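You operate a simulated robot arm through the tools that you are given. There is no shell and no other tool. Be economical: measure what you need, move in short steps, check, and stop when the job is done.

Carry out the task below with a simulated two-armed robot. There is one attempt and no reset: what you move stays moved.

TASK
Swap the worn brake pad for pad A327.
Fine: open the mesh guard, free the pad lever, lay the worn pad on the pad ledge, seat the new one, lever to HOLD, shut the guard; brake lever stays on, other pads stay. Where these are worked on the way, their far stop is far enough and under half their travel is too little: pad lever of the brake.

Only the result counts: the job must be done as asked and must still hold three seconds after the hand-in. Knocking over, shifting, dropping, spilling or breaking anything else fails it.

THE ROBOT
Two 7-joint arms with fingered hands on one trunk, on a base that drives. Base frame: it is fixed to the floor where the robot stands at the start and does not move with it; the origin is under the middle of the robot, x ahead of it, y to its left, z up. Lengths are in m, angles in degrees, forces in N, time in s.
The left shoulder is at the start at [0.07, 0.132, 0.967], the right one opposite. With the tool pointing down near the work surface each hand reaches from about 0.1 to 0.6 m from the robot's upright axis, wherever it stands, measured 20 degrees to its own side. Places, roughly: mains switch [2.2, -0.9, 1]; mesh guard of the unwind stand [0.5, 0.2, 0.8]; orange brake lever of the bag machine [1.7, 0.2, 0.7]; pad ledge of the unwind stand [0.7, -0.1, 0.6]; pad lever of the brake [0.6, 0.2, 0.5]. Payload 2.3 kg a hand.
The TCP of each hand is the grasp point between the finger pads, 0.025 m short of the fingertips. In the tool frame z runs along the fingers and y along their closing line. Largest opening 0.088 m; the body of the gripper starts 0.029 m behind the TCP. The gripper is a hand of 3 fingers: y runs from the thumb to the fingers, the wrist lies at [-0.013, -0.097, -0.162] in the tool frame.
Orientation is that of the tool frame in the base frame, as a unit quaternion [x, y, z, w]. With the fingers straight down and the wrist toward the robot, the tool's x, y and z point along [0, 1, 0], [1, 0, 0] and [0, 0, -1] of the base frame.

THE INTERFACE
- The arms move only by the tool move_arm. It takes "left_moves", "right_moves" or both (then of equal length, played together; a hand with none holds still); each is a list of rows, each an object (a shift or turn left out is 0) with "travel": the shift along the tool's x, y, z in units of 50 mm (1.0 is 50 mm), a list of three; "dr": the turn, a rotation vector about the tool's x, y, z in units of 8 degrees (1.0 is 8 degrees), a list of three. In form: [{"travel": [dx, dy, dz], "dr": [ax, ay, az]}, ...]. A call has 1 to 12 rows; each row shifts and turns the commanded pose from where the row before left it, along the tool's axes as they then stand. A call with a number of a shift or a turn outside -1 to 1 is refused whole. A row lasts 0.2 s, in which the tool goes at most 0.05 m and 8.6 degrees; a call with a longer step from one row to the next is refused whole. A pose out of reach is approached as far as the arm can. The call stops where the force on the tool passes 90 N (or 10 N more than at its start, if that is more) or the arm is blocked; 0.2 s more then pass. In this call time passes only in rows, and 0.2 s behind the last. It gives the time, the measured TCP pose, the force on the tool (base axes), the opening and the grip force at its end, in the units of the frame above (readings bear some noise), with the torque about the TCP (base axes, N m) and any sound that the robot's microphone picked up.
- Cameras (640 x 400 px; columns grow to the right, rows downward): "scene" is now at [0.1326, 0.0144, 1.2786]; the picture's right is [0.16, -0.99, 0.00], its down [-0.66, -0.11, -0.75] and it looks along [0.74, 0.12, -0.66] (base axes); focal length 275 px, centre (320, 200). "left" rides on the left gripper at [-0.058, -0.085, -0.099] in its tool frame; the picture's right is [-0.67, -0.35, 0.66], its down [0.69, -0.63, 0.37] and it looks along [0.29, 0.69, 0.66] (tool axes); focal length 261 px, centre (320, 200). "right" rides on the right gripper at [0.058, -0.085, -0.099] in its tool frame; the picture's right is [-0.67, 0.35, -0.66], its down [-0.69, -0.63, 0.37] and it looks along [-0.29, 0.70, 0.66] (tool axes); focal length 261 px, centre (320, 200). There is no depth. A picture from a camera that has moved, and an enlarged one, comes with that camera's place and axes in the base frame and with its lens.
- capture(camera): a new picture of that camera. No time passes.
- move_column(by): slides the trunk up (or, below 0, down) by that many m; the arms and the scene camera ride with it, the base frame stays. It gives what a move gives, with no picture.
- steer(legs): drives the robot by 1 to 6 legs, each [ahead, left, turn to the left] in m, m and degrees, along the robot's own axes; the way and the turn of a leg run together, so that a leg with both is an arc; at most 1.5 m and 180 degrees a leg. The arms and the cameras ride along, it lands a little off, and it stops where it bumps. It gives what a move gives.
- move_fingers(index, middle, thumb_bend, thumb_turn, hand): sets how far each is bent, from 0 (flat) to 100 (curled in); at 30 the hand is open as for a grip, at 70 the pads meet at the TCP. One left out holds its place. A second passes; each finger stops where it meets its share of the squeeze, and holds until it gets a number again. It is the only way to open and close the hand. It gives what a move gives, with no picture; readings hold the bend of each and the force on the fingers (four entries, about 0 where the hand has none), thumb and palm. thumb_turn goes from beside the hand (0) to across from the fingers (100), as for a grip.
- turn_head(pan, tilt): turns the head with the scene camera to pan (to the left, within 86 degrees either way) and tilt (down, from -29 to 69), counted from straight ahead of the robot. It gives what a move gives.
- inspect(camera, box): a new picture of the part [left, top, right, bottom] of that camera's present view, enlarged. No time passes.
- hand_in(): hands the job in; it is judged then, once.

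Go step by step. Nothing tells you exact positions but the pictures and the camera data: compare them with the known pose of the tool, close in by small moves and look again before you grip or let go. The budget is 120 turns and 92 pictures, counting those below and the enlarged ones. Unless the task says otherwise, let go and move clear before handing in.

The tools are called by a JSON object that holds its "method" and its "body". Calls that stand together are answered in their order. move_arm: Moves the arms, as the interface text tells. Its arguments: {"type":"object","properties":{"left_moves":{"type":"array"},"right_moves":{"type":"array"}},"required":[]} The other tools are called the same way: move_column (by) slides the trunk up or down; move_fingers (index, middle, thumb_bend, thumb_turn, hand) moves the fingers one by one; steer (legs) drives the base; turn_head (pan, tilt) turns the head that bears the scene camera; capture (camera) takes a picture; inspect (camera, box) takes an enlarged picture of a part of a camera's view; hand_in () hands the job in.

At the start:

```text
time_s: 0.0
left_tcp_pos: [0.4112, 0.1935, 1.0175]
left_ee_rot: [0.708, 0.707, 0.001, 0.0]
left_ft_force: [-0.2, -0.4, 0.0]
left_moment: [0.02, 0.01, 0.01]
left_gripper_width: 0.0876
left_grasp_force: 0.2
left_shape: jaw
left_bend: [30.0, 30.0, 30.0, 98.0]
left_finger forces: [0.0, 0.0, 0.0, 0.0, 0.0, 0.1]
right_tcp_pos: [0.4379, -0.12, 1.0594]
right_ee_rot: [0.707, 0.707, 0.001, 0.0]
right_ft_force: [-0.2, 0.1, 0.2]
right_moment: [-0.05, -0.03, -0.03]
right_gripper_width: 0.0876
right_grasp_force: 0.1
right_shape: jaw
right_bend: [30.0, 30.0, 30.0, 98.0]
right_finger forces: [0.1, 0.0, 0.1, 0.0, 0.0, 0.0]
trunk travel left (down, up): [-0.525, 0.315]
robot x, y, heading: [-0.0002, 0.0016, 0.0]
head pan, tilt: [9.3, 41.6]
```

scene: 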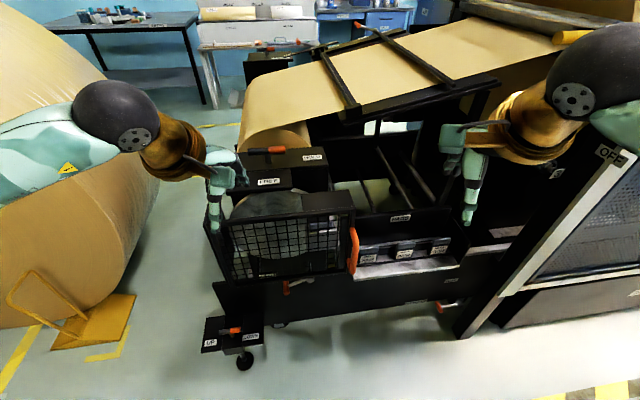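
right: 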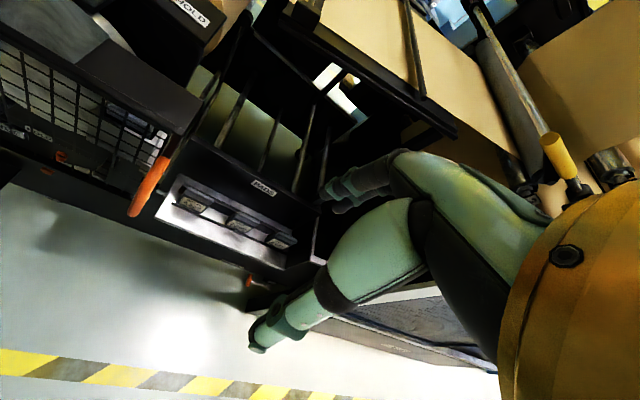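
left: 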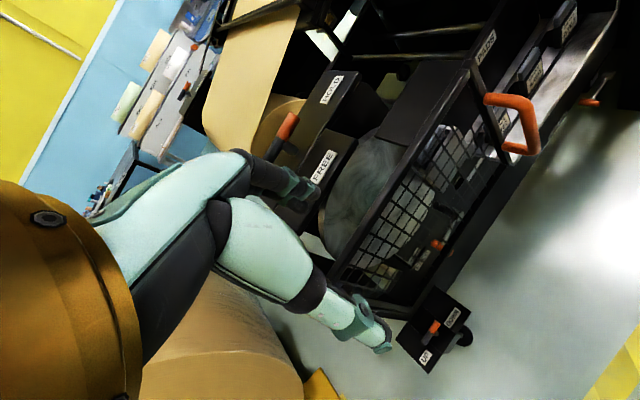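

The unwind stand with its mesh guard is in front of me, with the orange guard handle on its right and three pads on the ledge. I'll enlarge the key regions first.

{"method": "inspect", "body": {"camera": "scene", "box": [190, 130, 370, 300]}}

{"method": "inspect", "body": {"camera": "scene", "box": [330, 190, 490, 320]}}

{"method": "inspect", "body": {"camera": "left", "box": [300, 20, 620, 380]}}

```text
2.35 times, centred on (280, 215) of scene
camera zoom: at [0.1326, 0.0144, 1.2786], right [0.16, -0.99, 0.0], down [-0.66, -0.11, -0.75], along [0.74, 0.12, -0.66], focal length 647 px, centre (414, 165)
```

zoom: 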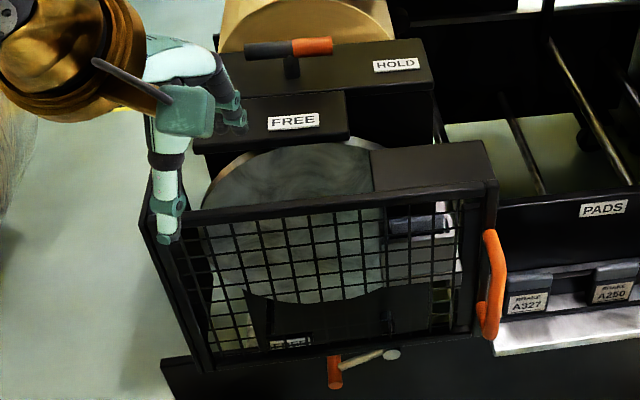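

```text
3.08 times, centred on (410, 255) of scene
camera zoom: at [0.1326, 0.0144, 1.2786], right [0.16, -0.99, 0.0], down [-0.66, -0.11, -0.75], along [0.74, 0.12, -0.66], focal length 846 px, centre (43, 31)
```

zoom: 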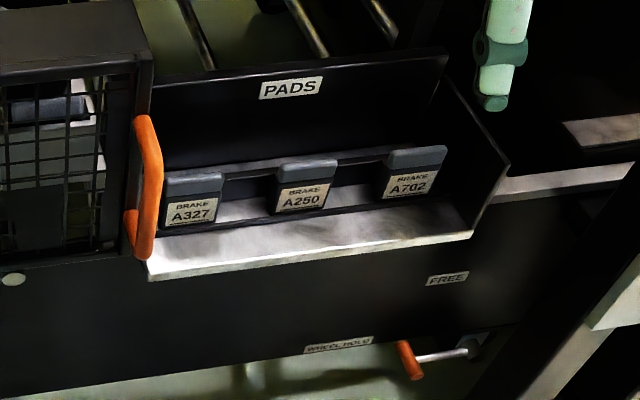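

```text
1.11 times, centred on (460, 200) of left
camera zoom: at [0.3254, 0.1369, 1.1184], right [-0.35, -0.67, -0.66], down [-0.63, 0.69, -0.37], along [0.69, 0.29, -0.66], focal length 290 px, centre (164, 200)
```

zoom: 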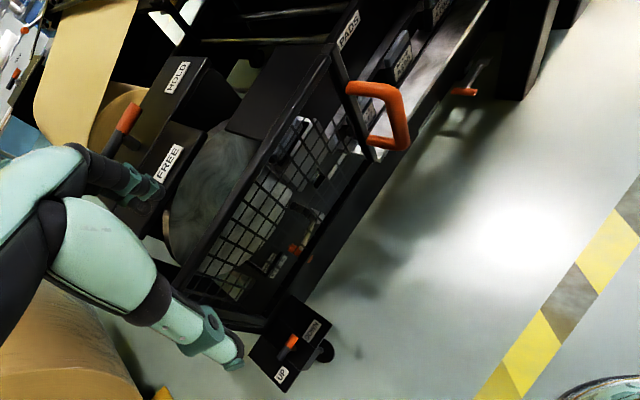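

The stand is turned about 17° relative to me, and the guard looks hinged along its left vertical edge with the handle near [0.52, 0.0, 0.785]. I'll look more closely through the mesh and at the levers.

{"method": "inspect", "body": {"camera": "scene", "box": [225, 200, 325, 300]}}

{"method": "inspect", "body": {"camera": "left", "box": [340, 80, 560, 320]}}

{"method": "inspect", "body": {"camera": "right", "box": [0, 30, 200, 230]}}

```text
4.00 times, centred on (275, 250) of scene
camera zoom: at [0.1326, 0.0144, 1.2786], right [0.16, -0.99, 0.0], down [-0.66, -0.11, -0.75], along [0.74, 0.12, -0.66], focal length 1100 px, centre (500, 0)
```

zoom: 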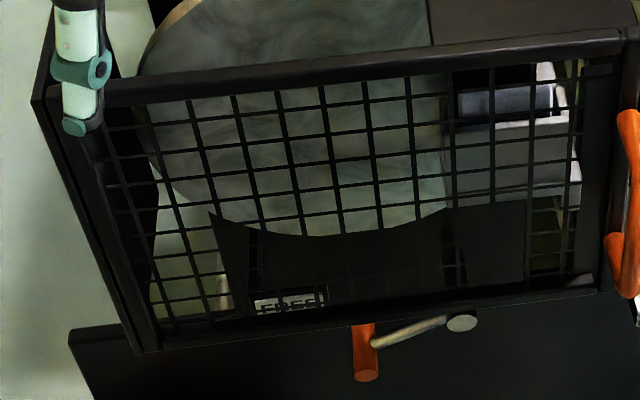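

```text
1.67 times, centred on (450, 200) of left
camera zoom: at [0.3254, 0.1369, 1.1184], right [-0.35, -0.67, -0.66], down [-0.63, 0.69, -0.37], along [0.69, 0.29, -0.66], focal length 434 px, centre (103, 200)
```

zoom: 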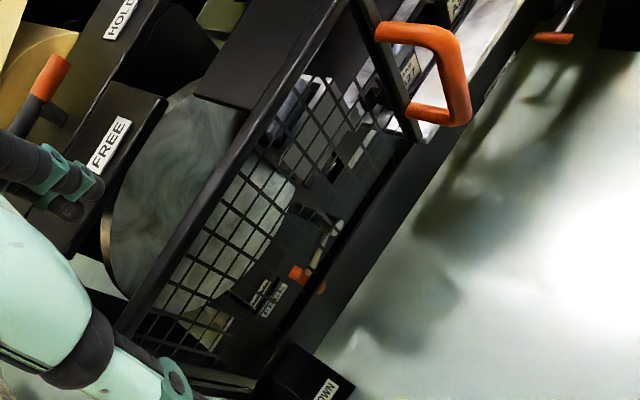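

```text
2.00 times, centred on (100, 130) of right
camera zoom: at [0.3522, -0.062, 1.1589], right [0.35, -0.67, 0.66], down [-0.63, -0.69, -0.37], along [0.7, -0.29, -0.66], focal length 521 px, centre (760, 340)
```

zoom: 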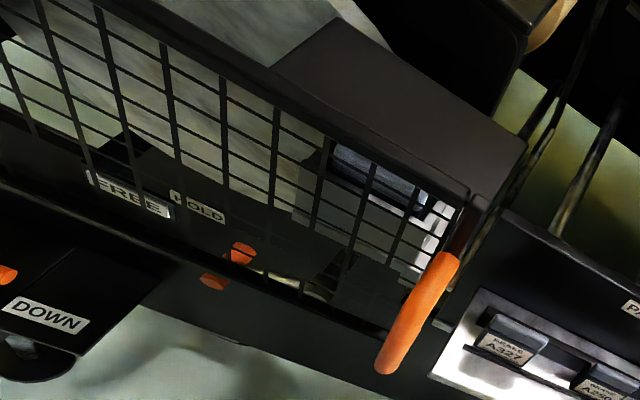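

The caliper with the worn pad is right of the disc, and the FREE/HOLD lever is below it. I'll back off, shift right and square up to the stand so the guard has room to swing.

{"method": "steer", "body": {"legs": [[-0.136, -0.185, 0], [0, 0, 17]]}}

{"method": "turn_head", "body": {"pan": 0, "tilt": 42}}

{"method": "capture", "body": {"camera": "scene"}}

```text
time_s: 2.7
left_tcp_pos: [0.2023, 0.115, 1.0195]
left_ee_rot: [0.597, 0.802, -0.001, 0.001]
left_ft_force: [0.0, 0.8, 0.2]
left_moment: [0.02, -0.05, 0.02]
left_gripper_width: 0.0877
left_grasp_force: 0.1
left_shape: jaw
left_bend: [30.0, 30.0, 30.0, 98.0]
left_finger forces: [0.0, 0.1, 0.1, 0.1, 0.1, 0.0]
right_tcp_pos: [0.3184, -0.1779, 1.06]
right_ee_rot: [0.597, 0.802, 0.0, 0.0]
right_ft_force: [-0.6, -0.4, -0.9]
right_moment: [0.0, 0.02, -0.01]
right_gripper_width: 0.0872
right_grasp_force: 0.1
right_shape: jaw
right_bend: [30.0, 30.0, 30.0, 98.0]
right_finger forces: [0.1, 0.1, 0.0, 0.0, 0.0, 0.1]
trunk travel left (down, up): [-0.525, 0.315]
robot x, y, heading: [-0.135, -0.1846, 16.8]
head pan, tilt: [9.3, 41.6]
```

```text
time_s: 3.4
left_tcp_pos: [0.2025, 0.1156, 1.0186]
left_ee_rot: [0.597, 0.802, 0.001, 0.0]
left_ft_force: [0.3, 0.5, 0.5]
left_moment: [-0.02, 0.0, -0.01]
left_gripper_width: 0.0875
left_grasp_force: 0.1
left_shape: jaw
left_bend: [30.0, 30.0, 30.0, 98.0]
left_finger forces: [0.1, 0.0, 0.0, 0.0, 0.1, 0.0]
right_tcp_pos: [0.3185, -0.1788, 1.0602]
right_ee_rot: [0.597, 0.802, 0.0, 0.002]
right_ft_force: [0.1, -0.3, -0.1]
right_moment: [0.02, 0.0, -0.02]
right_gripper_width: 0.0877
right_grasp_force: 0.0
right_shape: jaw
right_bend: [30.0, 30.0, 30.0, 98.0]
right_finger forces: [0.0, 0.1, 0.0, 0.0, 0.1, 0.0]
trunk travel left (down, up): [-0.525, 0.315]
robot x, y, heading: [-0.1299, -0.1882, 16.5]
head pan, tilt: [0.0, 42.0]
```

```text
82 pictures are left
camera scene: at [-0.0072, -0.1489, 1.2781], right [0.29, -0.96, 0.0], down [-0.64, -0.19, -0.74], along [0.71, 0.21, -0.67], focal length 275 px, centre (320, 200)
```

scene: 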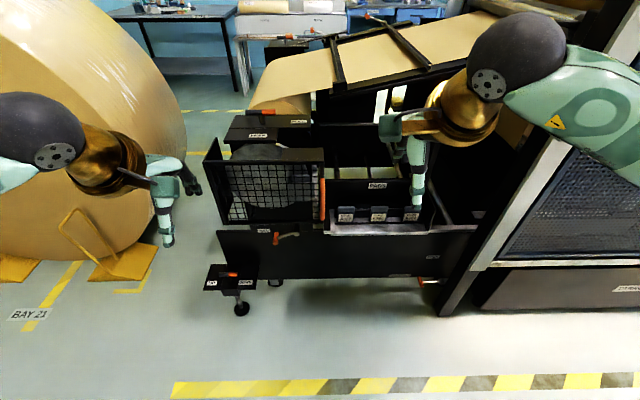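

Now squared up to the stand. I'll enlarge the guard area to measure the handle and lever.

{"method": "inspect", "body": {"camera": "scene", "box": [200, 120, 360, 250]}}

{"method": "inspect", "body": {"camera": "scene", "box": [310, 160, 470, 290]}}

```text
3.08 times, centred on (280, 185) of scene
camera zoom: at [-0.0072, -0.1489, 1.2781], right [0.29, -0.96, 0.0], down [-0.64, -0.19, -0.74], along [0.71, 0.21, -0.67], focal length 846 px, centre (443, 246)
```

zoom: 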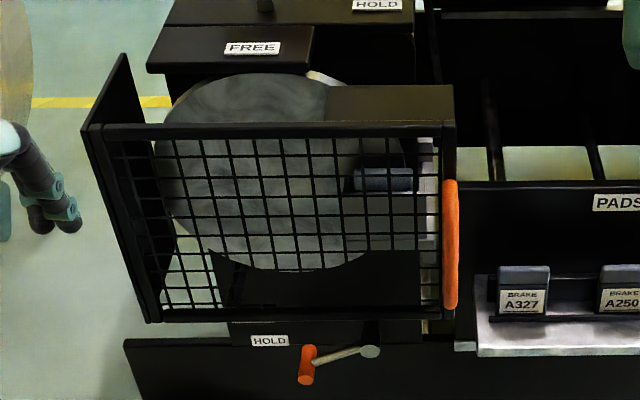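

```text
3.08 times, centred on (390, 225) of scene
camera zoom: at [-0.0072, -0.1489, 1.2781], right [0.29, -0.96, 0.0], down [-0.64, -0.19, -0.74], along [0.71, 0.21, -0.67], focal length 846 px, centre (105, 123)
```

zoom: 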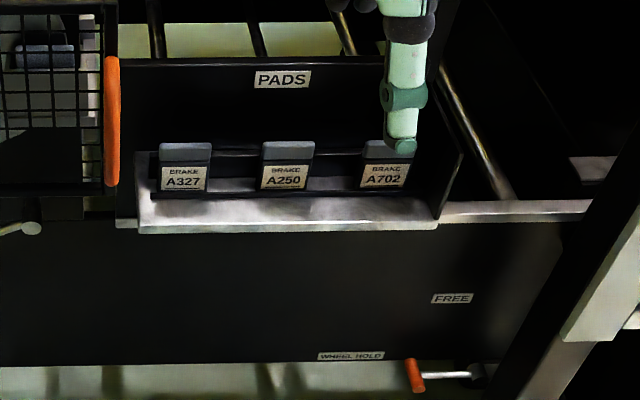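

Handle runs vertically at about 0.68 ahead, z 0.71–0.85. I'll bring the left hand ahead and rotate it so the fingers point forward with a horizontal closing line.

{"method": "move_arm", "body": {"left_moves": [{"travel": [0, 1, 0]}, {"travel": [0, 1, 0]}, {"dr": [-0.577, 0.577, 0.577]}, {"dr": [-0.577, 0.577, 0.577]}, {"dr": [-0.577, 0.577, 0.577]}, {"dr": [-0.577, 0.577, 0.577]}, {"dr": [-0.577, 0.577, 0.577]}, {"dr": [-0.577, 0.577, 0.577]}, {"dr": [-0.577, 0.577, 0.577]}, {"dr": [-0.577, 0.577, 0.577]}]}}

{"method": "move_arm", "body": {"left_moves": [{"dr": [-0.577, 0.577, 0.577]}, {"dr": [-0.577, 0.577, 0.577]}, {"dr": [-0.577, 0.577, 0.577]}, {"dr": [-0.577, 0.577, 0.577]}, {"dr": [-0.577, 0.577, 0.577]}, {"dr": [-0.577, 0.577, 0.577]}, {"dr": [-0.577, 0.577, 0.577]}]}}

{"method": "capture", "body": {"camera": "scene"}}

{"method": "capture", "body": {"camera": "left"}}

```text
time_s: 5.6
left_tcp_pos: [0.2983, 0.1456, 1.0186]
left_ee_rot: [0.752, 0.496, 0.429, -0.062]
left_ft_force: [-0.4, 0.4, -0.1]
left_moment: [-0.01, 0.0, 0.0]
left_gripper_width: 0.0879
left_grasp_force: 0.1
left_shape: jaw
left_bend: [30.0, 30.0, 30.0, 98.0]
left_finger forces: [0.1, 0.0, 0.1, 0.0, 0.0, 0.0]
right_tcp_pos: [0.3183, -0.1767, 1.0594]
right_ee_rot: [0.597, 0.802, 0.001, 0.001]
right_ft_force: [-0.4, 0.3, -0.5]
right_moment: [0.02, 0.0, 0.01]
right_gripper_width: 0.0878
right_grasp_force: 0.1
right_shape: jaw
right_bend: [30.0, 30.0, 30.0, 98.0]
right_finger forces: [0.0, 0.0, 0.0, 0.0, 0.0, 0.1]
trunk travel left (down, up): [-0.525, 0.315]
robot x, y, heading: [-0.1346, -0.1885, 16.6]
head pan, tilt: [0.0, 42.0]
```

```text
time_s: 7.2
left_tcp_pos: [0.2988, 0.1446, 1.0171]
left_ee_rot: [0.7, 0.102, 0.7, -0.103]
left_ft_force: [0.3, 0.4, -0.3]
left_moment: [-0.02, 0.02, 0.03]
left_gripper_width: 0.0877
left_grasp_force: 0.1
left_shape: jaw
left_bend: [30.0, 30.0, 30.0, 98.0]
left_finger forces: [0.1, 0.0, 0.1, 0.1, 0.0, 0.0]
right_tcp_pos: [0.3182, -0.1772, 1.0596]
right_ee_rot: [0.597, 0.802, -0.001, 0.001]
right_ft_force: [-0.1, -0.2, 0.1]
right_moment: [-0.01, 0.02, 0.0]
right_gripper_width: 0.0877
right_grasp_force: 0.0
right_shape: jaw
right_bend: [30.0, 30.0, 30.0, 98.0]
right_finger forces: [0.1, 0.0, 0.1, 0.0, 0.1, 0.1]
trunk travel left (down, up): [-0.525, 0.315]
robot x, y, heading: [-0.1333, -0.1863, 16.5]
head pan, tilt: [0.0, 42.0]
```

```text
79 pictures are left
camera scene: at [-0.007, -0.1483, 1.278], right [0.29, -0.96, 0.0], down [-0.64, -0.19, -0.74], along [0.71, 0.21, -0.67], focal length 275 px, centre (320, 200)
```

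scene: 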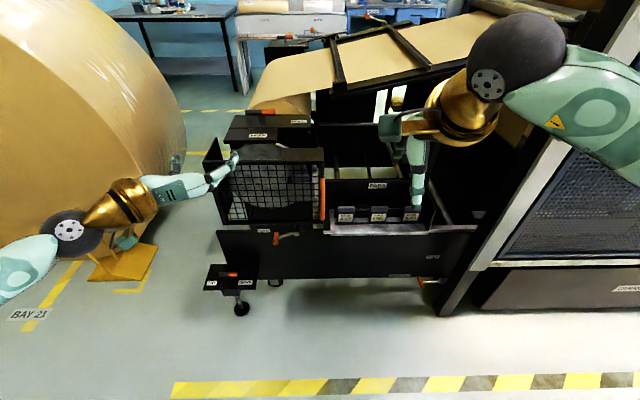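

```text
78 pictures are left
camera left: at [0.1783, 0.1989, 0.9604], right [0.53, 0.52, -0.67], down [0.17, 0.71, 0.69], along [0.83, -0.48, 0.28], focal length 261 px, centre (320, 200)
```

left: 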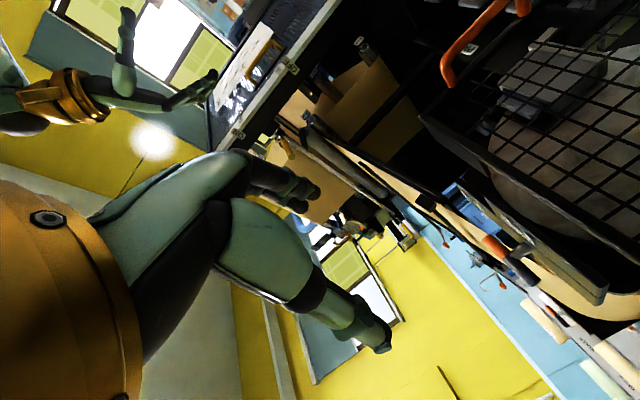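

Orientation reached. Next I bring the left hand in front of the handle, down and to the right, staying short of it.

{"method": "move_arm", "body": {"left_moves": [{"travel": [-0.677, 0.57, 0]}, {"travel": [-0.677, 0.57, 0]}, {"travel": [-0.677, 0.57, 0]}, {"travel": [-0.677, 0.57, 0]}, {"travel": [-0.677, 0.57, 0]}, {"travel": [-0.677, 0.57, 0]}, {"travel": [-0.677, 0.57, 0]}]}}

{"method": "inspect", "body": {"camera": "scene", "box": [200, 100, 420, 280]}}

{"method": "capture", "body": {"camera": "left"}}

```text
time_s: 8.8
left_tcp_pos: [0.3566, -0.0496, 0.7807]
left_ee_rot: [0.7, 0.102, 0.7, -0.102]
left_ft_force: [0.0, -0.5, -0.1]
left_moment: [0.0, 0.0, 0.03]
left_gripper_width: 0.0878
left_grasp_force: 0.1
left_shape: jaw
left_bend: [30.0, 30.0, 30.0, 98.0]
left_finger forces: [0.0, 0.1, 0.0, 0.1, 0.0, 0.0]
right_tcp_pos: [0.3193, -0.1783, 1.0602]
right_ee_rot: [0.597, 0.803, -0.001, 0.0]
right_ft_force: [0.1, -0.5, -0.2]
right_moment: [0.01, -0.03, -0.02]
right_gripper_width: 0.088
right_grasp_force: 0.0
right_shape: jaw
right_bend: [30.0, 30.0, 30.0, 98.0]
right_finger forces: [0.0, 0.0, 0.0, 0.0, 0.0, 0.1]
trunk travel left (down, up): [-0.525, 0.315]
robot x, y, heading: [-0.1338, -0.1899, 16.7]
head pan, tilt: [0.0, 42.0]
```

```text
2.22 times, centred on (310, 190) of scene
camera zoom: at [-0.0063, -0.1501, 1.278], right [0.29, -0.96, 0.0], down [-0.64, -0.19, -0.74], along [0.71, 0.21, -0.67], focal length 611 px, centre (342, 222)
```

zoom: 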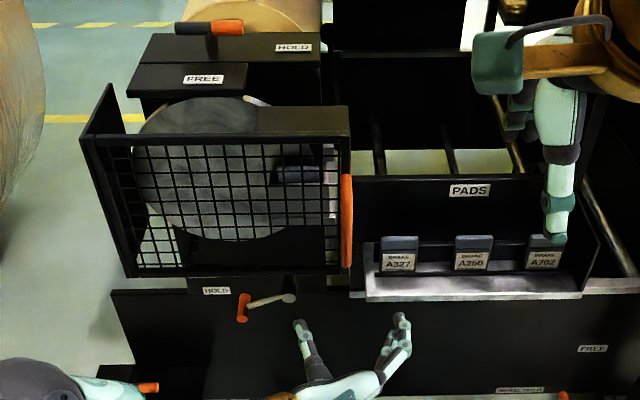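

```text
76 pictures are left
camera left: at [0.2366, 0.0044, 0.7233], right [0.53, 0.52, -0.67], down [0.17, 0.71, 0.69], along [0.83, -0.48, 0.29], focal length 261 px, centre (320, 200)
```

left: 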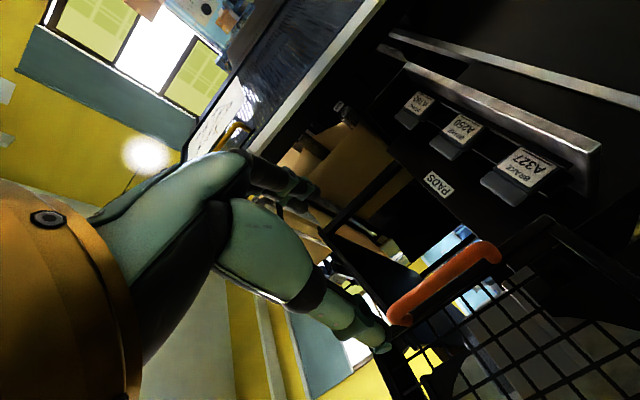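

The fingers straddle the bar laterally and the bar is about 0.16 ahead of the TCP. Advancing in small steps, then a check.

{"method": "move_arm", "body": {"left_moves": [{"travel": [0, 0, 0.8]}, {"travel": [0, 0, 0.8]}, {"travel": [0, 0, 0.7]}, {"travel": [0, 0, 0.7]}]}}

{"method": "inspect", "body": {"camera": "scene", "box": [260, 140, 400, 260]}}

{"method": "capture", "body": {"camera": "left"}}

```text
time_s: 9.8
left_tcp_pos: [0.4731, -0.0112, 0.7941]
left_ee_rot: [0.7, 0.103, 0.699, -0.102]
left_ft_force: [0.3, 1.4, -0.3]
left_moment: [0.03, 0.01, 0.01]
left_gripper_width: 0.0877
left_grasp_force: 0.0
left_shape: jaw
left_bend: [30.0, 30.0, 30.0, 98.0]
left_finger forces: [0.0, 0.1, 0.0, 0.1, 0.1, 0.0]
left hand out of reach, approached as far as the arm can: row 4
right_tcp_pos: [0.3189, -0.1788, 1.0601]
right_ee_rot: [0.596, 0.803, 0.0, 0.0]
right_ft_force: [0.1, 0.8, -0.5]
right_moment: [-0.01, 0.02, 0.0]
right_gripper_width: 0.0875
right_grasp_force: 0.0
right_shape: jaw
right_bend: [30.0, 30.0, 30.0, 98.0]
right_finger forces: [0.0, 0.0, 0.0, 0.0, 0.0, 0.1]
trunk travel left (down, up): [-0.525, 0.315]
robot x, y, heading: [-0.1344, -0.1887, 16.6]
head pan, tilt: [0.0, 42.0]
```

```text
3.33 times, centred on (330, 200) of scene
camera zoom: at [-0.0073, -0.1491, 1.2781], right [0.29, -0.96, 0.0], down [-0.64, -0.19, -0.74], along [0.71, 0.21, -0.67], focal length 917 px, centre (287, 200)
```

zoom: 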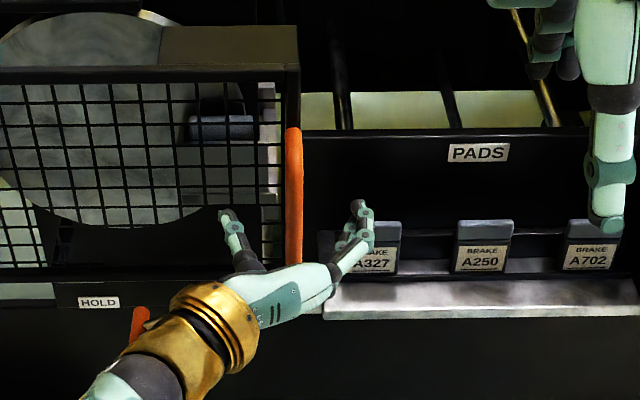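

```text
74 pictures are left
camera left: at [0.3533, 0.0429, 0.7368], right [0.53, 0.52, -0.67], down [0.17, 0.71, 0.69], along [0.83, -0.48, 0.28], focal length 261 px, centre (320, 200)
```

left: 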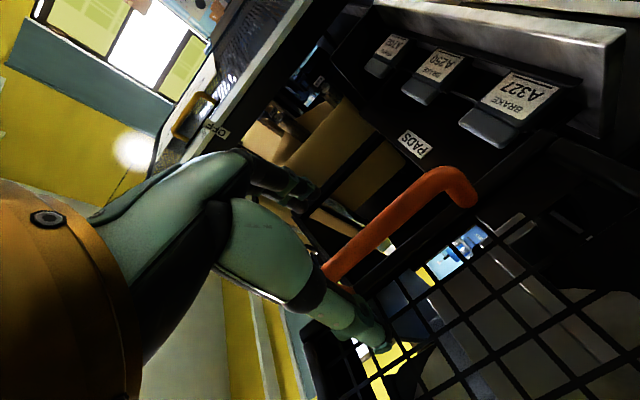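

The arm is at its limit about 4 cm short, so I drive the base forward a little.

{"method": "steer", "body": {"legs": [[0.042, 0, 0]]}}

{"method": "inspect", "body": {"camera": "scene", "box": [260, 140, 400, 260]}}

{"method": "capture", "body": {"camera": "left"}}

```text
time_s: 10.7
left_tcp_pos: [0.5123, 0.0008, 0.7957]
left_ee_rot: [0.699, 0.103, 0.701, -0.103]
left_ft_force: [0.5, -0.3, 0.1]
left_moment: [-0.04, 0.06, 0.03]
left_gripper_width: 0.0878
left_grasp_force: 0.0
left_shape: jaw
left_bend: [30.0, 30.0, 30.0, 98.0]
left_finger forces: [0.1, 0.0, 0.0, 0.0, 0.0, 0.1]
right_tcp_pos: [0.3572, -0.1664, 1.0595]
right_ee_rot: [0.597, 0.802, 0.001, 0.0]
right_ft_force: [0.1, -0.1, 0.4]
right_moment: [0.02, -0.01, 0.01]
right_gripper_width: 0.0876
right_grasp_force: 0.0
right_shape: jaw
right_bend: [30.0, 30.0, 30.0, 98.0]
right_finger forces: [0.0, 0.0, 0.0, 0.0, 0.1, 0.1]
trunk travel left (down, up): [-0.525, 0.315]
robot x, y, heading: [-0.0962, -0.1759, 17.2]
head pan, tilt: [0.0, 42.0]
```

```text
3.33 times, centred on (330, 200) of scene
camera zoom: at [0.0315, -0.1376, 1.2782], right [0.29, -0.96, 0.0], down [-0.64, -0.19, -0.74], along [0.71, 0.21, -0.67], focal length 917 px, centre (287, 200)
```

zoom: 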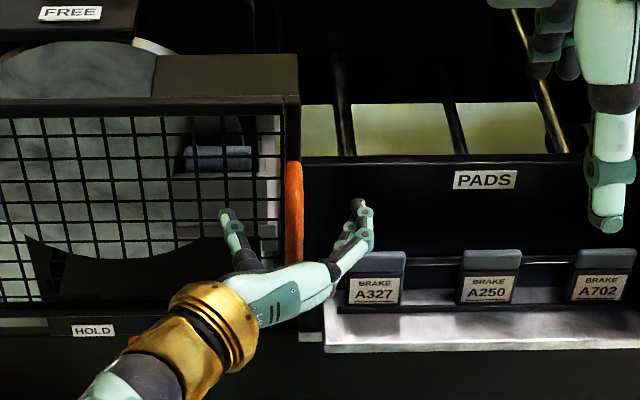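

```text
72 pictures are left
camera left: at [0.3929, 0.0549, 0.7378], right [0.53, 0.52, -0.67], down [0.17, 0.71, 0.69], along [0.83, -0.48, 0.29], focal length 261 px, centre (320, 200)
```

left: 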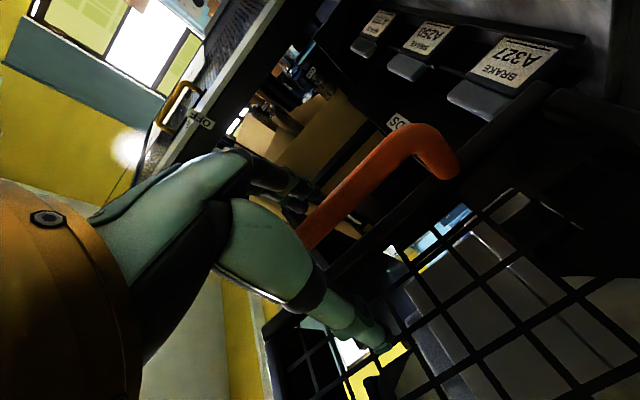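

The bar is now between thumb and fingers, so I close the left hand on it.

{"method": "move_fingers", "body": {"hand": "left", "index": 68, "middle": 68, "thumb_bend": 68}}

{"method": "inspect", "body": {"camera": "scene", "box": [260, 140, 400, 260]}}

```text
time_s: 11.7
left_tcp_pos: [0.5132, 0.001, 0.7942]
left_ee_rot: [0.699, 0.103, 0.7, -0.103]
left_ft_force: [0.2, 0.4, 0.4]
left_moment: [-0.02, 0.03, 0.03]
left_gripper_width: 0.0029
left_grasp_force: 0.0
left_shape: fingers
left_bend: [68.0, 68.0, 68.0, 98.0]
left_finger forces: [0.0, 0.0, 0.0, 0.1, 0.0, 0.0]
right_tcp_pos: [0.359, -0.1655, 1.0596]
right_ee_rot: [0.597, 0.802, 0.0, 0.0]
right_ft_force: [-0.7, 1.1, 0.8]
right_moment: [0.01, -0.06, -0.01]
right_gripper_width: 0.0876
right_grasp_force: 0.1
right_shape: jaw
right_bend: [30.0, 30.0, 30.0, 98.0]
right_finger forces: [0.0, 0.0, 0.0, 0.2, 0.0, 0.0]
trunk travel left (down, up): [-0.525, 0.315]
robot x, y, heading: [-0.0935, -0.176, 16.8]
head pan, tilt: [0.0, 42.0]
```

```text
3.33 times, centred on (330, 200) of scene
camera zoom: at [0.0328, -0.1372, 1.278], right [0.29, -0.96, 0.0], down [-0.64, -0.19, -0.74], along [0.71, 0.21, -0.67], focal length 917 px, centre (287, 200)
```

zoom: 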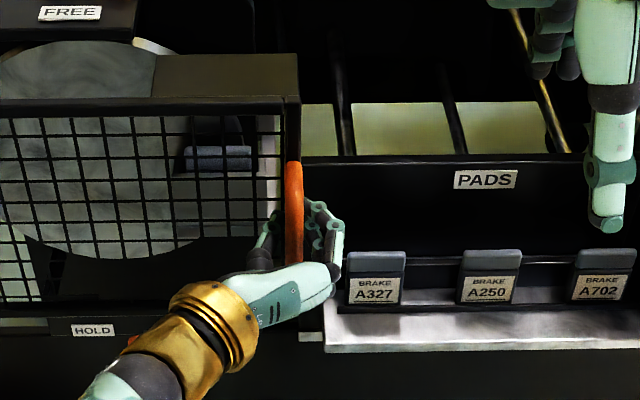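

The fingers close with no load, but the bar appears trapped inside the finger loop. I'll pull along the door arc while turning the hand slightly.

{"method": "move_arm", "body": {"left_moves": [{"travel": [0, 0, -0.25]}, {"travel": [0, -0.144, -0.526]}, {"travel": [0, -0.192, -0.512], "dr": [-0.5, 0, 0]}, {"travel": [0, -0.2, -0.508], "dr": [-0.5, 0, 0]}]}}

{"method": "inspect", "body": {"camera": "scene", "box": [200, 120, 400, 280]}}

```text
time_s: 12.7
left_tcp_pos: [0.4201, 0.0084, 0.7927]
left_ee_rot: [0.705, 0.056, 0.705, -0.055]
left_ft_force: [4.7, 10.5, 1.9]
left_moment: [0.04, -0.04, 0.03]
left_gripper_width: 0.016
left_grasp_force: 5.2
left_shape: fingers
left_bend: [68.0, 68.0, 58.0, 97.0]
left_finger forces: [0.0, 0.0, 0.0, 0.0, 9.9, 0.1]
right_tcp_pos: [0.3592, -0.1634, 1.0595]
right_ee_rot: [0.596, 0.803, -0.001, 0.001]
right_ft_force: [-0.1, 0.2, -0.4]
right_moment: [0.0, 0.01, 0.01]
right_gripper_width: 0.0876
right_grasp_force: 0.0
right_shape: jaw
right_bend: [30.0, 30.0, 30.0, 98.0]
right_finger forces: [0.0, 0.0, 0.0, 0.0, 0.1, 0.0]
trunk travel left (down, up): [-0.525, 0.315]
robot x, y, heading: [-0.0907, -0.1794, 16.7]
head pan, tilt: [0.0, 42.0]
```

```text
2.50 times, centred on (300, 200) of scene
camera zoom: at [0.0338, -0.133, 1.2778], right [0.29, -0.96, 0.0], down [-0.64, -0.2, -0.74], along [0.71, 0.21, -0.67], focal length 688 px, centre (370, 200)
```

zoom: 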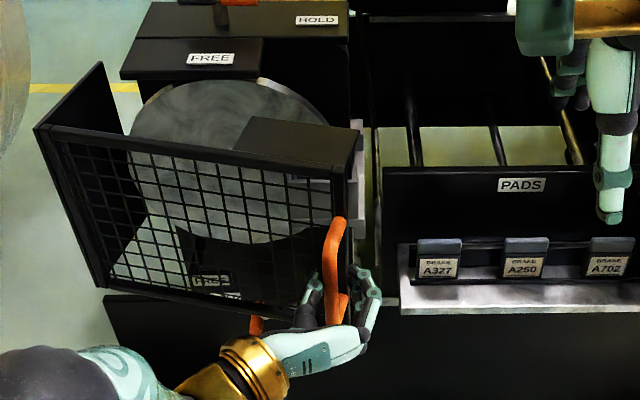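

The door is opening and the bar presses on the thumb. I'll continue the arc with a bit more leftward motion.

{"method": "move_arm", "body": {"left_moves": [{"travel": [0, -0.4, -0.45], "dr": [-0.5, 0, 0]}, {"travel": [0, -0.32, -0.5], "dr": [-0.5, 0, 0]}, {"travel": [0, -0.28, -0.5], "dr": [-0.5, 0, 0]}, {"travel": [0, -0.28, -0.5], "dr": [-0.5, 0, 0]}]}}

{"method": "inspect", "body": {"camera": "scene", "box": [180, 120, 400, 300]}}

```text
time_s: 13.7
left_tcp_pos: [0.3204, 0.0675, 0.7909]
left_ee_rot: [0.706, -0.043, 0.705, 0.046]
left_ft_force: [12.6, 13.9, 2.7]
left_moment: [0.07, -0.08, -0.05]
left_gripper_width: 0.0231
left_grasp_force: 7.3
left_shape: fingers
left_bend: [68.0, 68.0, 53.0, 98.0]
left_finger forces: [0.1, 0.0, 0.0, 0.0, 14.4, 0.0]
right_tcp_pos: [0.3621, -0.161, 1.0583]
right_ee_rot: [0.597, 0.802, -0.003, 0.0]
right_ft_force: [0.3, -0.5, -1.2]
right_moment: [0.0, -0.02, 0.01]
right_gripper_width: 0.0877
right_grasp_force: 0.1
right_shape: jaw
right_bend: [30.0, 30.0, 30.0, 98.0]
right_finger forces: [0.0, 0.0, 0.0, 0.0, 0.1, 0.0]
trunk travel left (down, up): [-0.525, 0.315]
robot x, y, heading: [-0.0939, -0.1739, 16.5]
head pan, tilt: [0.0, 42.0]
```

```text
2.22 times, centred on (290, 210) of scene
camera zoom: at [0.0366, -0.132, 1.2775], right [0.29, -0.96, 0.0], down [-0.64, -0.2, -0.74], along [0.71, 0.21, -0.67], focal length 611 px, centre (387, 178)
```

zoom: 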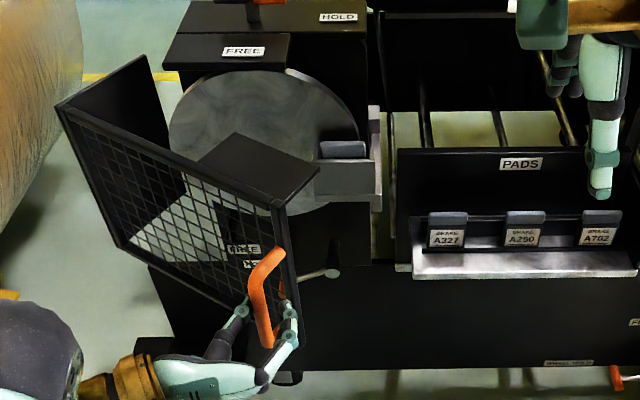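

About 40° open; the force shows my arc is a bit too wide, so I correct inward and continue.

{"method": "move_arm", "body": {"left_moves": [{"travel": [0, -0.42, -0.38], "dr": [-0.5, 0, 0]}, {"travel": [0, -0.3, -0.44], "dr": [-0.5, 0, 0]}, {"travel": [0, -0.3, -0.44], "dr": [-0.5, 0, 0]}, {"travel": [0, -0.3, -0.44], "dr": [-0.5, 0, 0]}, {"travel": [0, -0.3, -0.44], "dr": [-0.5, 0, 0]}]}}

{"method": "capture", "body": {"camera": "scene"}}

```text
time_s: 14.9
left_tcp_pos: [0.2358, 0.169, 0.7948]
left_ee_rot: [0.687, -0.167, 0.687, 0.166]
left_ft_force: [0.7, 0.0, 0.3]
left_moment: [0.02, -0.02, -0.03]
left_gripper_width: 0.003
left_grasp_force: 0.0
left_shape: fingers
left_bend: [68.0, 68.0, 68.0, 98.0]
left_finger forces: [0.0, 0.1, 0.0, 0.0, 0.0, 0.0]
right_tcp_pos: [0.3579, -0.1638, 1.0596]
right_ee_rot: [0.597, 0.802, 0.0, 0.001]
right_ft_force: [0.1, 0.4, 0.6]
right_moment: [-0.01, -0.01, 0.01]
right_gripper_width: 0.0877
right_grasp_force: 0.0
right_shape: jaw
right_bend: [30.0, 30.0, 30.0, 98.0]
right_finger forces: [0.0, 0.1, 0.0, 0.1, 0.0, 0.0]
trunk travel left (down, up): [-0.525, 0.315]
robot x, y, heading: [-0.0922, -0.1785, 16.7]
head pan, tilt: [0.0, 42.0]
```

```text
68 pictures are left
camera scene: at [0.0322, -0.136, 1.2781], right [0.29, -0.96, 0.0], down [-0.64, -0.19, -0.74], along [0.71, 0.21, -0.67], focal length 275 px, centre (320, 200)
```

scene: 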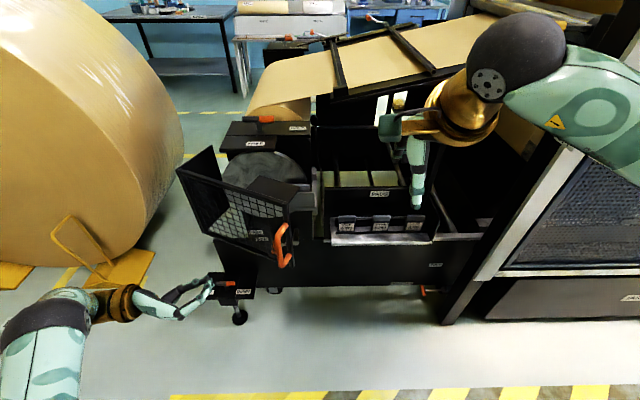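

The handle slipped out with the door part open. I'll lift the left hand clear, lower the right hand beside the door's free end, and look.

{"method": "move_arm", "body": {"left_moves": [{"travel": [0.8, 0, -0.4]}, {"travel": [0.8, 0, -0.4]}, {"travel": [0.8, 0, 0]}, {"travel": [0.8, 0, 0]}, {"travel": [0.8, 0, 0]}], "right_moves": [{"travel": [0, 0, 0.86]}, {"travel": [0, 0, 0.86]}, {"travel": [0, 0, 0.86]}, {"travel": [0, 0, 0.86]}, {"travel": [0, 0, 0.86]}]}}

{"method": "move_fingers", "body": {"hand": "right", "index": 60, "middle": 60, "thumb_bend": 60}}

{"method": "inspect", "body": {"camera": "scene", "box": [160, 120, 420, 310]}}

```text
time_s: 16.1
left_tcp_pos: [0.2028, 0.1851, 0.9951]
left_ee_rot: [0.688, -0.166, 0.687, 0.167]
left_ft_force: [-0.4, 0.2, -0.6]
left_moment: [-0.01, -0.01, -0.04]
left_gripper_width: 0.0027
left_grasp_force: 0.2
left_shape: fingers
left_bend: [68.0, 68.0, 68.0, 98.0]
left_finger forces: [0.0, 0.0, 0.1, 0.0, 0.0, 0.1]
right_tcp_pos: [0.3581, -0.1651, 0.8434]
right_ee_rot: [0.596, 0.803, 0.001, 0.0]
right_ft_force: [0.7, -0.3, 0.1]
right_moment: [0.03, 0.01, 0.0]
right_gripper_width: 0.0876
right_grasp_force: 0.1
right_shape: jaw
right_bend: [30.0, 30.0, 30.0, 98.0]
right_finger forces: [0.0, 0.0, 0.0, 0.0, 0.0, 0.1]
trunk travel left (down, up): [-0.525, 0.315]
robot x, y, heading: [-0.0923, -0.1754, 16.6]
head pan, tilt: [0.0, 42.0]
```

```text
time_s: 17.1
left_tcp_pos: [0.2024, 0.1862, 0.995]
left_ee_rot: [0.687, -0.167, 0.688, 0.167]
left_ft_force: [-0.4, 0.2, -0.3]
left_moment: [0.02, -0.01, -0.02]
left_gripper_width: 0.0032
left_grasp_force: 0.0
left_shape: fingers
left_bend: [68.0, 68.0, 68.0, 98.0]
left_finger forces: [0.1, 0.0, 0.1, 0.0, 0.1, 0.1]
right_tcp_pos: [0.3586, -0.165, 0.8439]
right_ee_rot: [0.597, 0.802, 0.001, 0.0]
right_ft_force: [0.0, 0.7, -0.2]
right_moment: [0.0, 0.01, 0.05]
right_gripper_width: 0.0202
right_grasp_force: 0.0
right_shape: fingers
right_bend: [60.0, 60.0, 60.0, 98.0]
right_finger forces: [0.0, 0.0, 0.0, 0.0, 0.0, 0.1]
trunk travel left (down, up): [-0.525, 0.315]
robot x, y, heading: [-0.0959, -0.1754, 16.7]
head pan, tilt: [0.0, 42.0]
```

```text
2.11 times, centred on (290, 215) of scene
camera zoom: at [0.0327, -0.1371, 1.278], right [0.29, -0.96, 0.0], down [-0.64, -0.19, -0.74], along [0.71, 0.21, -0.67], focal length 579 px, centre (383, 168)
```

zoom: 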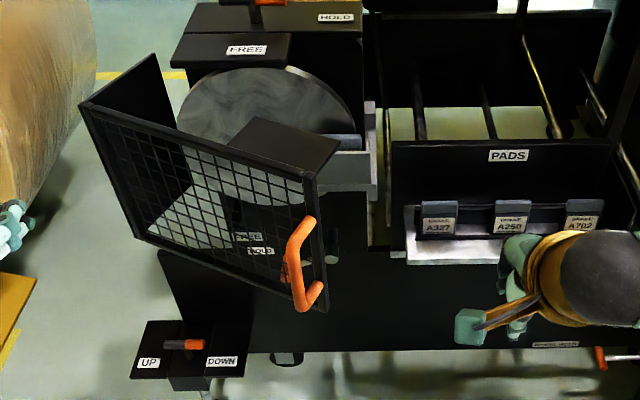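

The door is about 25° open and its hinge is deeper on the left, so it swings out to the left away from me. I'll turn the left hand back to fingers-down so it can push the door from inside, and raise the right hand.

{"method": "move_arm", "body": {"left_moves": [{"dr": [1, 0, 0]}, {"dr": [1, 0, 0]}, {"dr": [1, 0, 0]}, {"dr": [1, 0, 0]}, {"dr": [1, 0, 0]}, {"dr": [0.5, 0, 0]}, {"dr": [0.577, -0.577, -0.577]}, {"dr": [0.577, -0.577, -0.577]}, {"dr": [0.577, -0.577, -0.577]}, {"dr": [0.577, -0.577, -0.577]}, {"dr": [0.577, -0.577, -0.577]}, {"dr": [0.577, -0.577, -0.577]}], "right_moves": [{"travel": [0, -0.3, -0.8]}, {"travel": [0, -0.3, -0.8]}, {"travel": [0, -0.3, -0.8]}, {"travel": [0, -0.3, -0.8]}, {}, {}, {}, {}, {}, {}, {}, {}]}}

{"method": "move_arm", "body": {"left_moves": [{"dr": [0.577, -0.577, -0.577]}, {"dr": [0.577, -0.577, -0.577]}, {"dr": [0.577, -0.577, -0.577]}, {"dr": [0.577, -0.577, -0.577]}, {"dr": [0.577, -0.577, -0.577]}, {"dr": [0.577, -0.577, -0.577]}, {"dr": [0.577, -0.577, -0.577]}, {"dr": [0.577, -0.577, -0.577]}, {"dr": [0.577, -0.577, -0.577]}]}}

```text
time_s: 19.7
left_tcp_pos: [0.2018, 0.1857, 0.9945]
left_ee_rot: [0.755, 0.448, 0.474, -0.07]
left_ft_force: [0.0, 1.0, 0.4]
left_moment: [-0.03, -0.02, 0.01]
left_gripper_width: 0.0032
left_grasp_force: 0.1
left_shape: fingers
left_bend: [68.0, 68.0, 68.0, 98.0]
left_finger forces: [0.1, 0.0, 0.0, 0.0, 0.0, 0.0]
right_tcp_pos: [0.301, -0.1848, 1.0043]
right_ee_rot: [0.597, 0.803, 0.001, 0.001]
right_ft_force: [-0.5, -0.5, 0.2]
right_moment: [-0.01, -0.03, 0.01]
right_gripper_width: 0.0199
right_grasp_force: 0.0
right_shape: fingers
right_bend: [60.0, 60.0, 60.0, 98.0]
right_finger forces: [0.1, 0.0, 0.0, 0.0, 0.0, 0.0]
trunk travel left (down, up): [-0.525, 0.315]
robot x, y, heading: [-0.0939, -0.177, 16.9]
head pan, tilt: [0.0, 42.0]
```

```text
time_s: 21.7
left_tcp_pos: [0.202, 0.191, 0.9937]
left_ee_rot: [0.596, 0.803, -0.002, 0.002]
left_ft_force: [-0.5, 0.2, -0.2]
left_moment: [-0.03, -0.01, -0.02]
left_gripper_width: 0.0032
left_grasp_force: 0.0
left_shape: fingers
left_bend: [68.0, 68.0, 68.0, 98.0]
left_finger forces: [0.0, 0.0, 0.0, 0.0, 0.0, 0.0]
left hand out of reach, approached as far as the arm can: row 4
right_tcp_pos: [0.3011, -0.1845, 1.0033]
right_ee_rot: [0.597, 0.802, 0.001, 0.0]
right_ft_force: [0.7, 0.0, -0.3]
right_moment: [-0.01, -0.03, 0.0]
right_gripper_width: 0.0202
right_grasp_force: 0.1
right_shape: fingers
right_bend: [60.0, 60.0, 60.0, 98.0]
right_finger forces: [0.1, 0.0, 0.1, 0.0, 0.0, 0.1]
trunk travel left (down, up): [-0.525, 0.315]
robot x, y, heading: [-0.0972, -0.1756, 16.8]
head pan, tilt: [0.0, 42.0]
```

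Fingers-down again. Moving the left hand over the door to its inner side, still high.

{"method": "move_arm", "body": {"left_moves": [{"travel": [-0.66, 0.67, 0]}, {"travel": [-0.66, 0.67, 0]}, {"travel": [-0.66, 0.67, 0]}, {"travel": [-0.66, 0.67, 0]}, {"travel": [-0.66, 0.67, 0]}, {"travel": [-0.66, 0.67, 0]}, {"travel": [-0.66, 0.67, 0]}, {"travel": [-0.66, 0.67, 0]}]}}

{"method": "capture", "body": {"camera": "scene"}}

```text
time_s: 23.5
left_tcp_pos: [0.4071, 0.088, 0.9853]
left_ee_rot: [0.597, 0.802, 0.001, 0.0]
left_ft_force: [-0.2, -0.1, -0.4]
left_moment: [-0.01, -0.01, 0.01]
left_gripper_width: 0.0029
left_grasp_force: 0.1
left_shape: fingers
left_bend: [68.0, 68.0, 68.0, 98.0]
left_finger forces: [0.0, 0.1, 0.0, 0.0, 0.0, 0.0]
left hand out of reach, approached as far as the arm can: row 5, 6, 7, 8
right_tcp_pos: [0.2995, -0.1837, 1.0044]
right_ee_rot: [0.597, 0.803, 0.0, 0.001]
right_ft_force: [0.3, 0.6, 0.8]
right_moment: [-0.02, 0.05, -0.03]
right_gripper_width: 0.02
right_grasp_force: 0.0
right_shape: fingers
right_bend: [60.0, 60.0, 60.0, 98.0]
right_finger forces: [0.0, 0.0, 0.0, 0.0, 0.1, 0.0]
trunk travel left (down, up): [-0.525, 0.315]
robot x, y, heading: [-0.0967, -0.1768, 16.6]
head pan, tilt: [0.0, 42.0]
```

```text
66 pictures are left
camera scene: at [0.0328, -0.1374, 1.278], right [0.29, -0.96, 0.0], down [-0.64, -0.19, -0.74], along [0.71, 0.21, -0.67], focal length 275 px, centre (320, 200)
```

scene: 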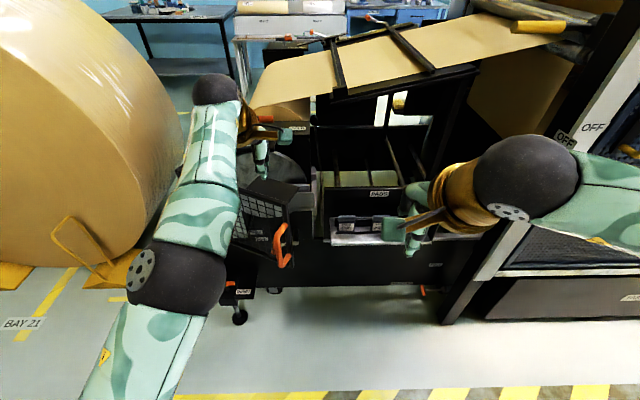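

The arm ran out of reach; driving the base 10 cm ahead and 10 cm right brings the left hand to the inner side of the door's end.

{"method": "steer", "body": {"legs": [[0.1, -0.1, 0]]}}

{"method": "capture", "body": {"camera": "scene"}}

{"method": "capture", "body": {"camera": "left"}}

```text
time_s: 24.8
left_tcp_pos: [0.5283, 0.0203, 0.9865]
left_ee_rot: [0.597, 0.802, 0.0, 0.0]
left_ft_force: [0.2, 0.5, 0.2]
left_moment: [0.0, 0.02, 0.01]
left_gripper_width: 0.0031
left_grasp_force: 0.1
left_shape: fingers
left_bend: [68.0, 68.0, 68.0, 98.0]
left_finger forces: [0.0, 0.1, 0.0, 0.0, 0.0, 0.0]
right_tcp_pos: [0.4218, -0.2527, 1.0051]
right_ee_rot: [0.598, 0.802, 0.0, 0.001]
right_ft_force: [0.7, -0.4, -0.1]
right_moment: [-0.02, 0.03, -0.01]
right_gripper_width: 0.0204
right_grasp_force: 0.0
right_shape: fingers
right_bend: [60.0, 60.0, 60.0, 98.0]
right_finger forces: [0.0, 0.0, 0.0, 0.1, 0.0, 0.0]
trunk travel left (down, up): [-0.525, 0.315]
robot x, y, heading: [0.0255, -0.2418, 16.4]
head pan, tilt: [0.0, 42.0]
```

```text
65 pictures are left
camera scene: at [0.1536, -0.2053, 1.2781], right [0.29, -0.96, 0.0], down [-0.64, -0.19, -0.74], along [0.71, 0.21, -0.67], focal length 275 px, centre (320, 200)
```

scene: 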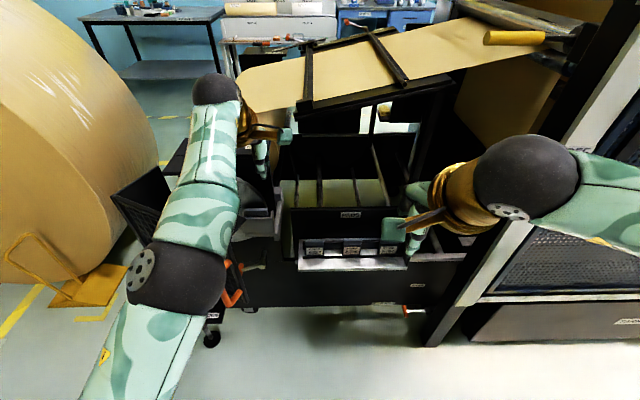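

```text
64 pictures are left
camera left: at [0.4635, -0.0594, 1.0857], right [-0.14, -0.74, -0.66], down [-0.8, 0.48, -0.37], along [0.58, 0.47, -0.66], focal length 261 px, centre (320, 200)
```

left: 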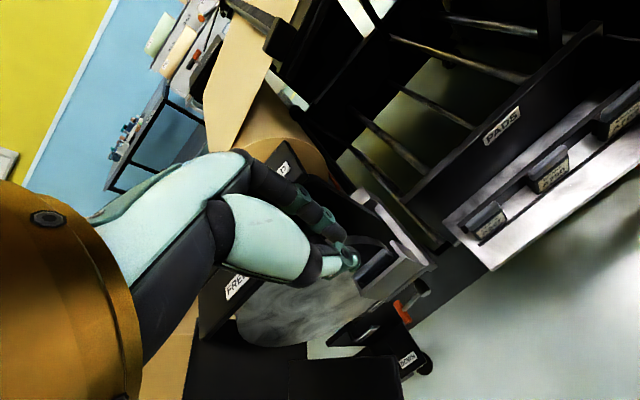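

The left hand is at the inner side of the door's end. Lowering it so the fingers sit just below the door's top frame.

{"method": "move_arm", "body": {"left_moves": [{"travel": [0, 0, 0.943]}, {"travel": [0, 0, 0.943]}, {"travel": [0, 0, 0.943]}]}}

{"method": "capture", "body": {"camera": "scene"}}

{"method": "capture", "body": {"camera": "left"}}

```text
time_s: 25.6
left_tcp_pos: [0.5282, 0.0178, 0.8439]
left_ee_rot: [0.599, 0.801, 0.0, -0.001]
left_ft_force: [0.4, 0.5, -0.4]
left_moment: [-0.03, -0.03, -0.01]
left_gripper_width: 0.0028
left_grasp_force: 0.2
left_shape: fingers
left_bend: [68.0, 68.0, 68.0, 98.0]
left_finger forces: [0.1, 0.0, 0.0, 0.1, 0.0, 0.1]
right_tcp_pos: [0.4237, -0.2534, 1.0036]
right_ee_rot: [0.597, 0.802, 0.001, 0.0]
right_ft_force: [1.1, -0.2, 0.6]
right_moment: [0.0, -0.01, 0.02]
right_gripper_width: 0.0203
right_grasp_force: 0.1
right_shape: fingers
right_bend: [60.0, 60.0, 60.0, 98.0]
right_finger forces: [0.0, 0.0, 0.0, 0.0, 0.1, 0.0]
trunk travel left (down, up): [-0.525, 0.315]
robot x, y, heading: [0.026, -0.2437, 16.5]
head pan, tilt: [0.0, 42.0]
```

```text
63 pictures are left
camera scene: at [0.1551, -0.2055, 1.278], right [0.29, -0.96, 0.0], down [-0.64, -0.19, -0.74], along [0.71, 0.21, -0.67], focal length 275 px, centre (320, 200)
```

scene: 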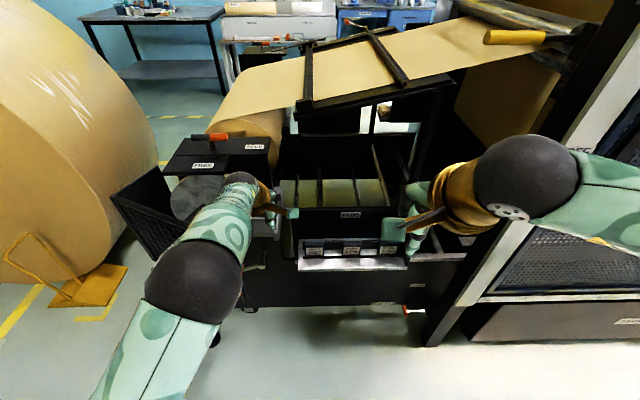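

```text
62 pictures are left
camera left: at [0.463, -0.061, 0.9446], right [-0.14, -0.74, -0.66], down [-0.8, 0.48, -0.37], along [0.58, 0.47, -0.66], focal length 261 px, centre (320, 200)
```

left: 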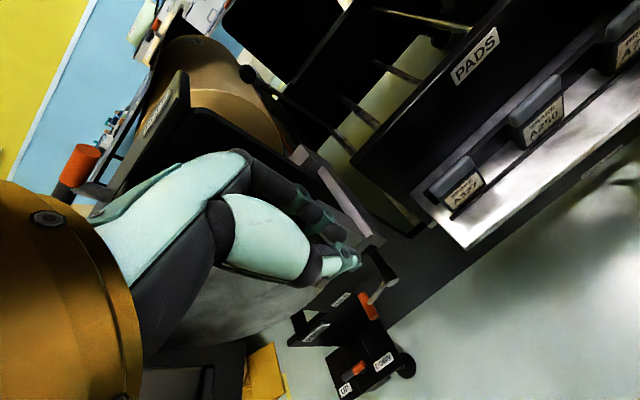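

Now pushing the door open to the left from the inside.

{"method": "move_arm", "body": {"left_moves": [{"travel": [0.9, -0.15, 0]}, {"travel": [0.8, -0.4, 0]}, {"travel": [0.8, -0.5, 0]}, {"travel": [0.8, -0.45, 0]}, {"travel": [0.85, -0.3, 0]}]}}

{"method": "capture", "body": {"camera": "scene"}}

```text
time_s: 26.8
left_tcp_pos: [0.3804, 0.1936, 0.8431]
left_ee_rot: [0.598, 0.801, 0.001, 0.001]
left_ft_force: [-0.7, 0.1, 0.7]
left_moment: [-0.03, -0.01, -0.02]
left_gripper_width: 0.0027
left_grasp_force: 0.1
left_shape: fingers
left_bend: [68.0, 68.0, 68.0, 97.0]
left_finger forces: [0.0, 0.0, 0.0, 0.1, 0.0, 0.1]
right_tcp_pos: [0.4223, -0.2515, 1.0041]
right_ee_rot: [0.597, 0.802, 0.001, 0.001]
right_ft_force: [-0.8, 1.1, 0.2]
right_moment: [0.0, -0.02, 0.03]
right_gripper_width: 0.0201
right_grasp_force: 0.1
right_shape: fingers
right_bend: [60.0, 60.0, 60.0, 98.0]
right_finger forces: [0.0, 0.1, 0.0, 0.0, 0.0, 0.0]
trunk travel left (down, up): [-0.525, 0.315]
robot x, y, heading: [0.0271, -0.2444, 16.9]
head pan, tilt: [0.0, 42.0]
```

```text
61 pictures are left
camera scene: at [0.1539, -0.2042, 1.2781], right [0.29, -0.96, 0.0], down [-0.64, -0.19, -0.74], along [0.71, 0.21, -0.67], focal length 275 px, centre (320, 200)
```

scene: 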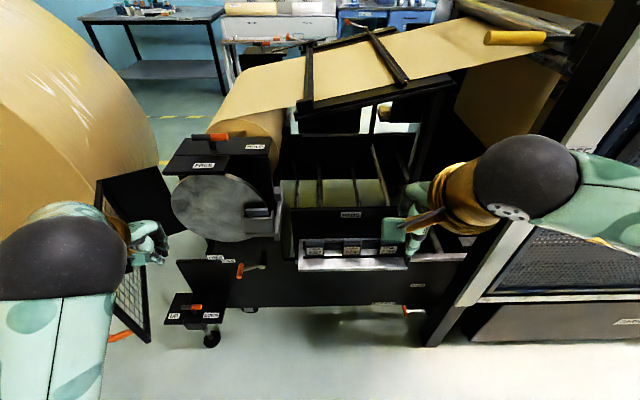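

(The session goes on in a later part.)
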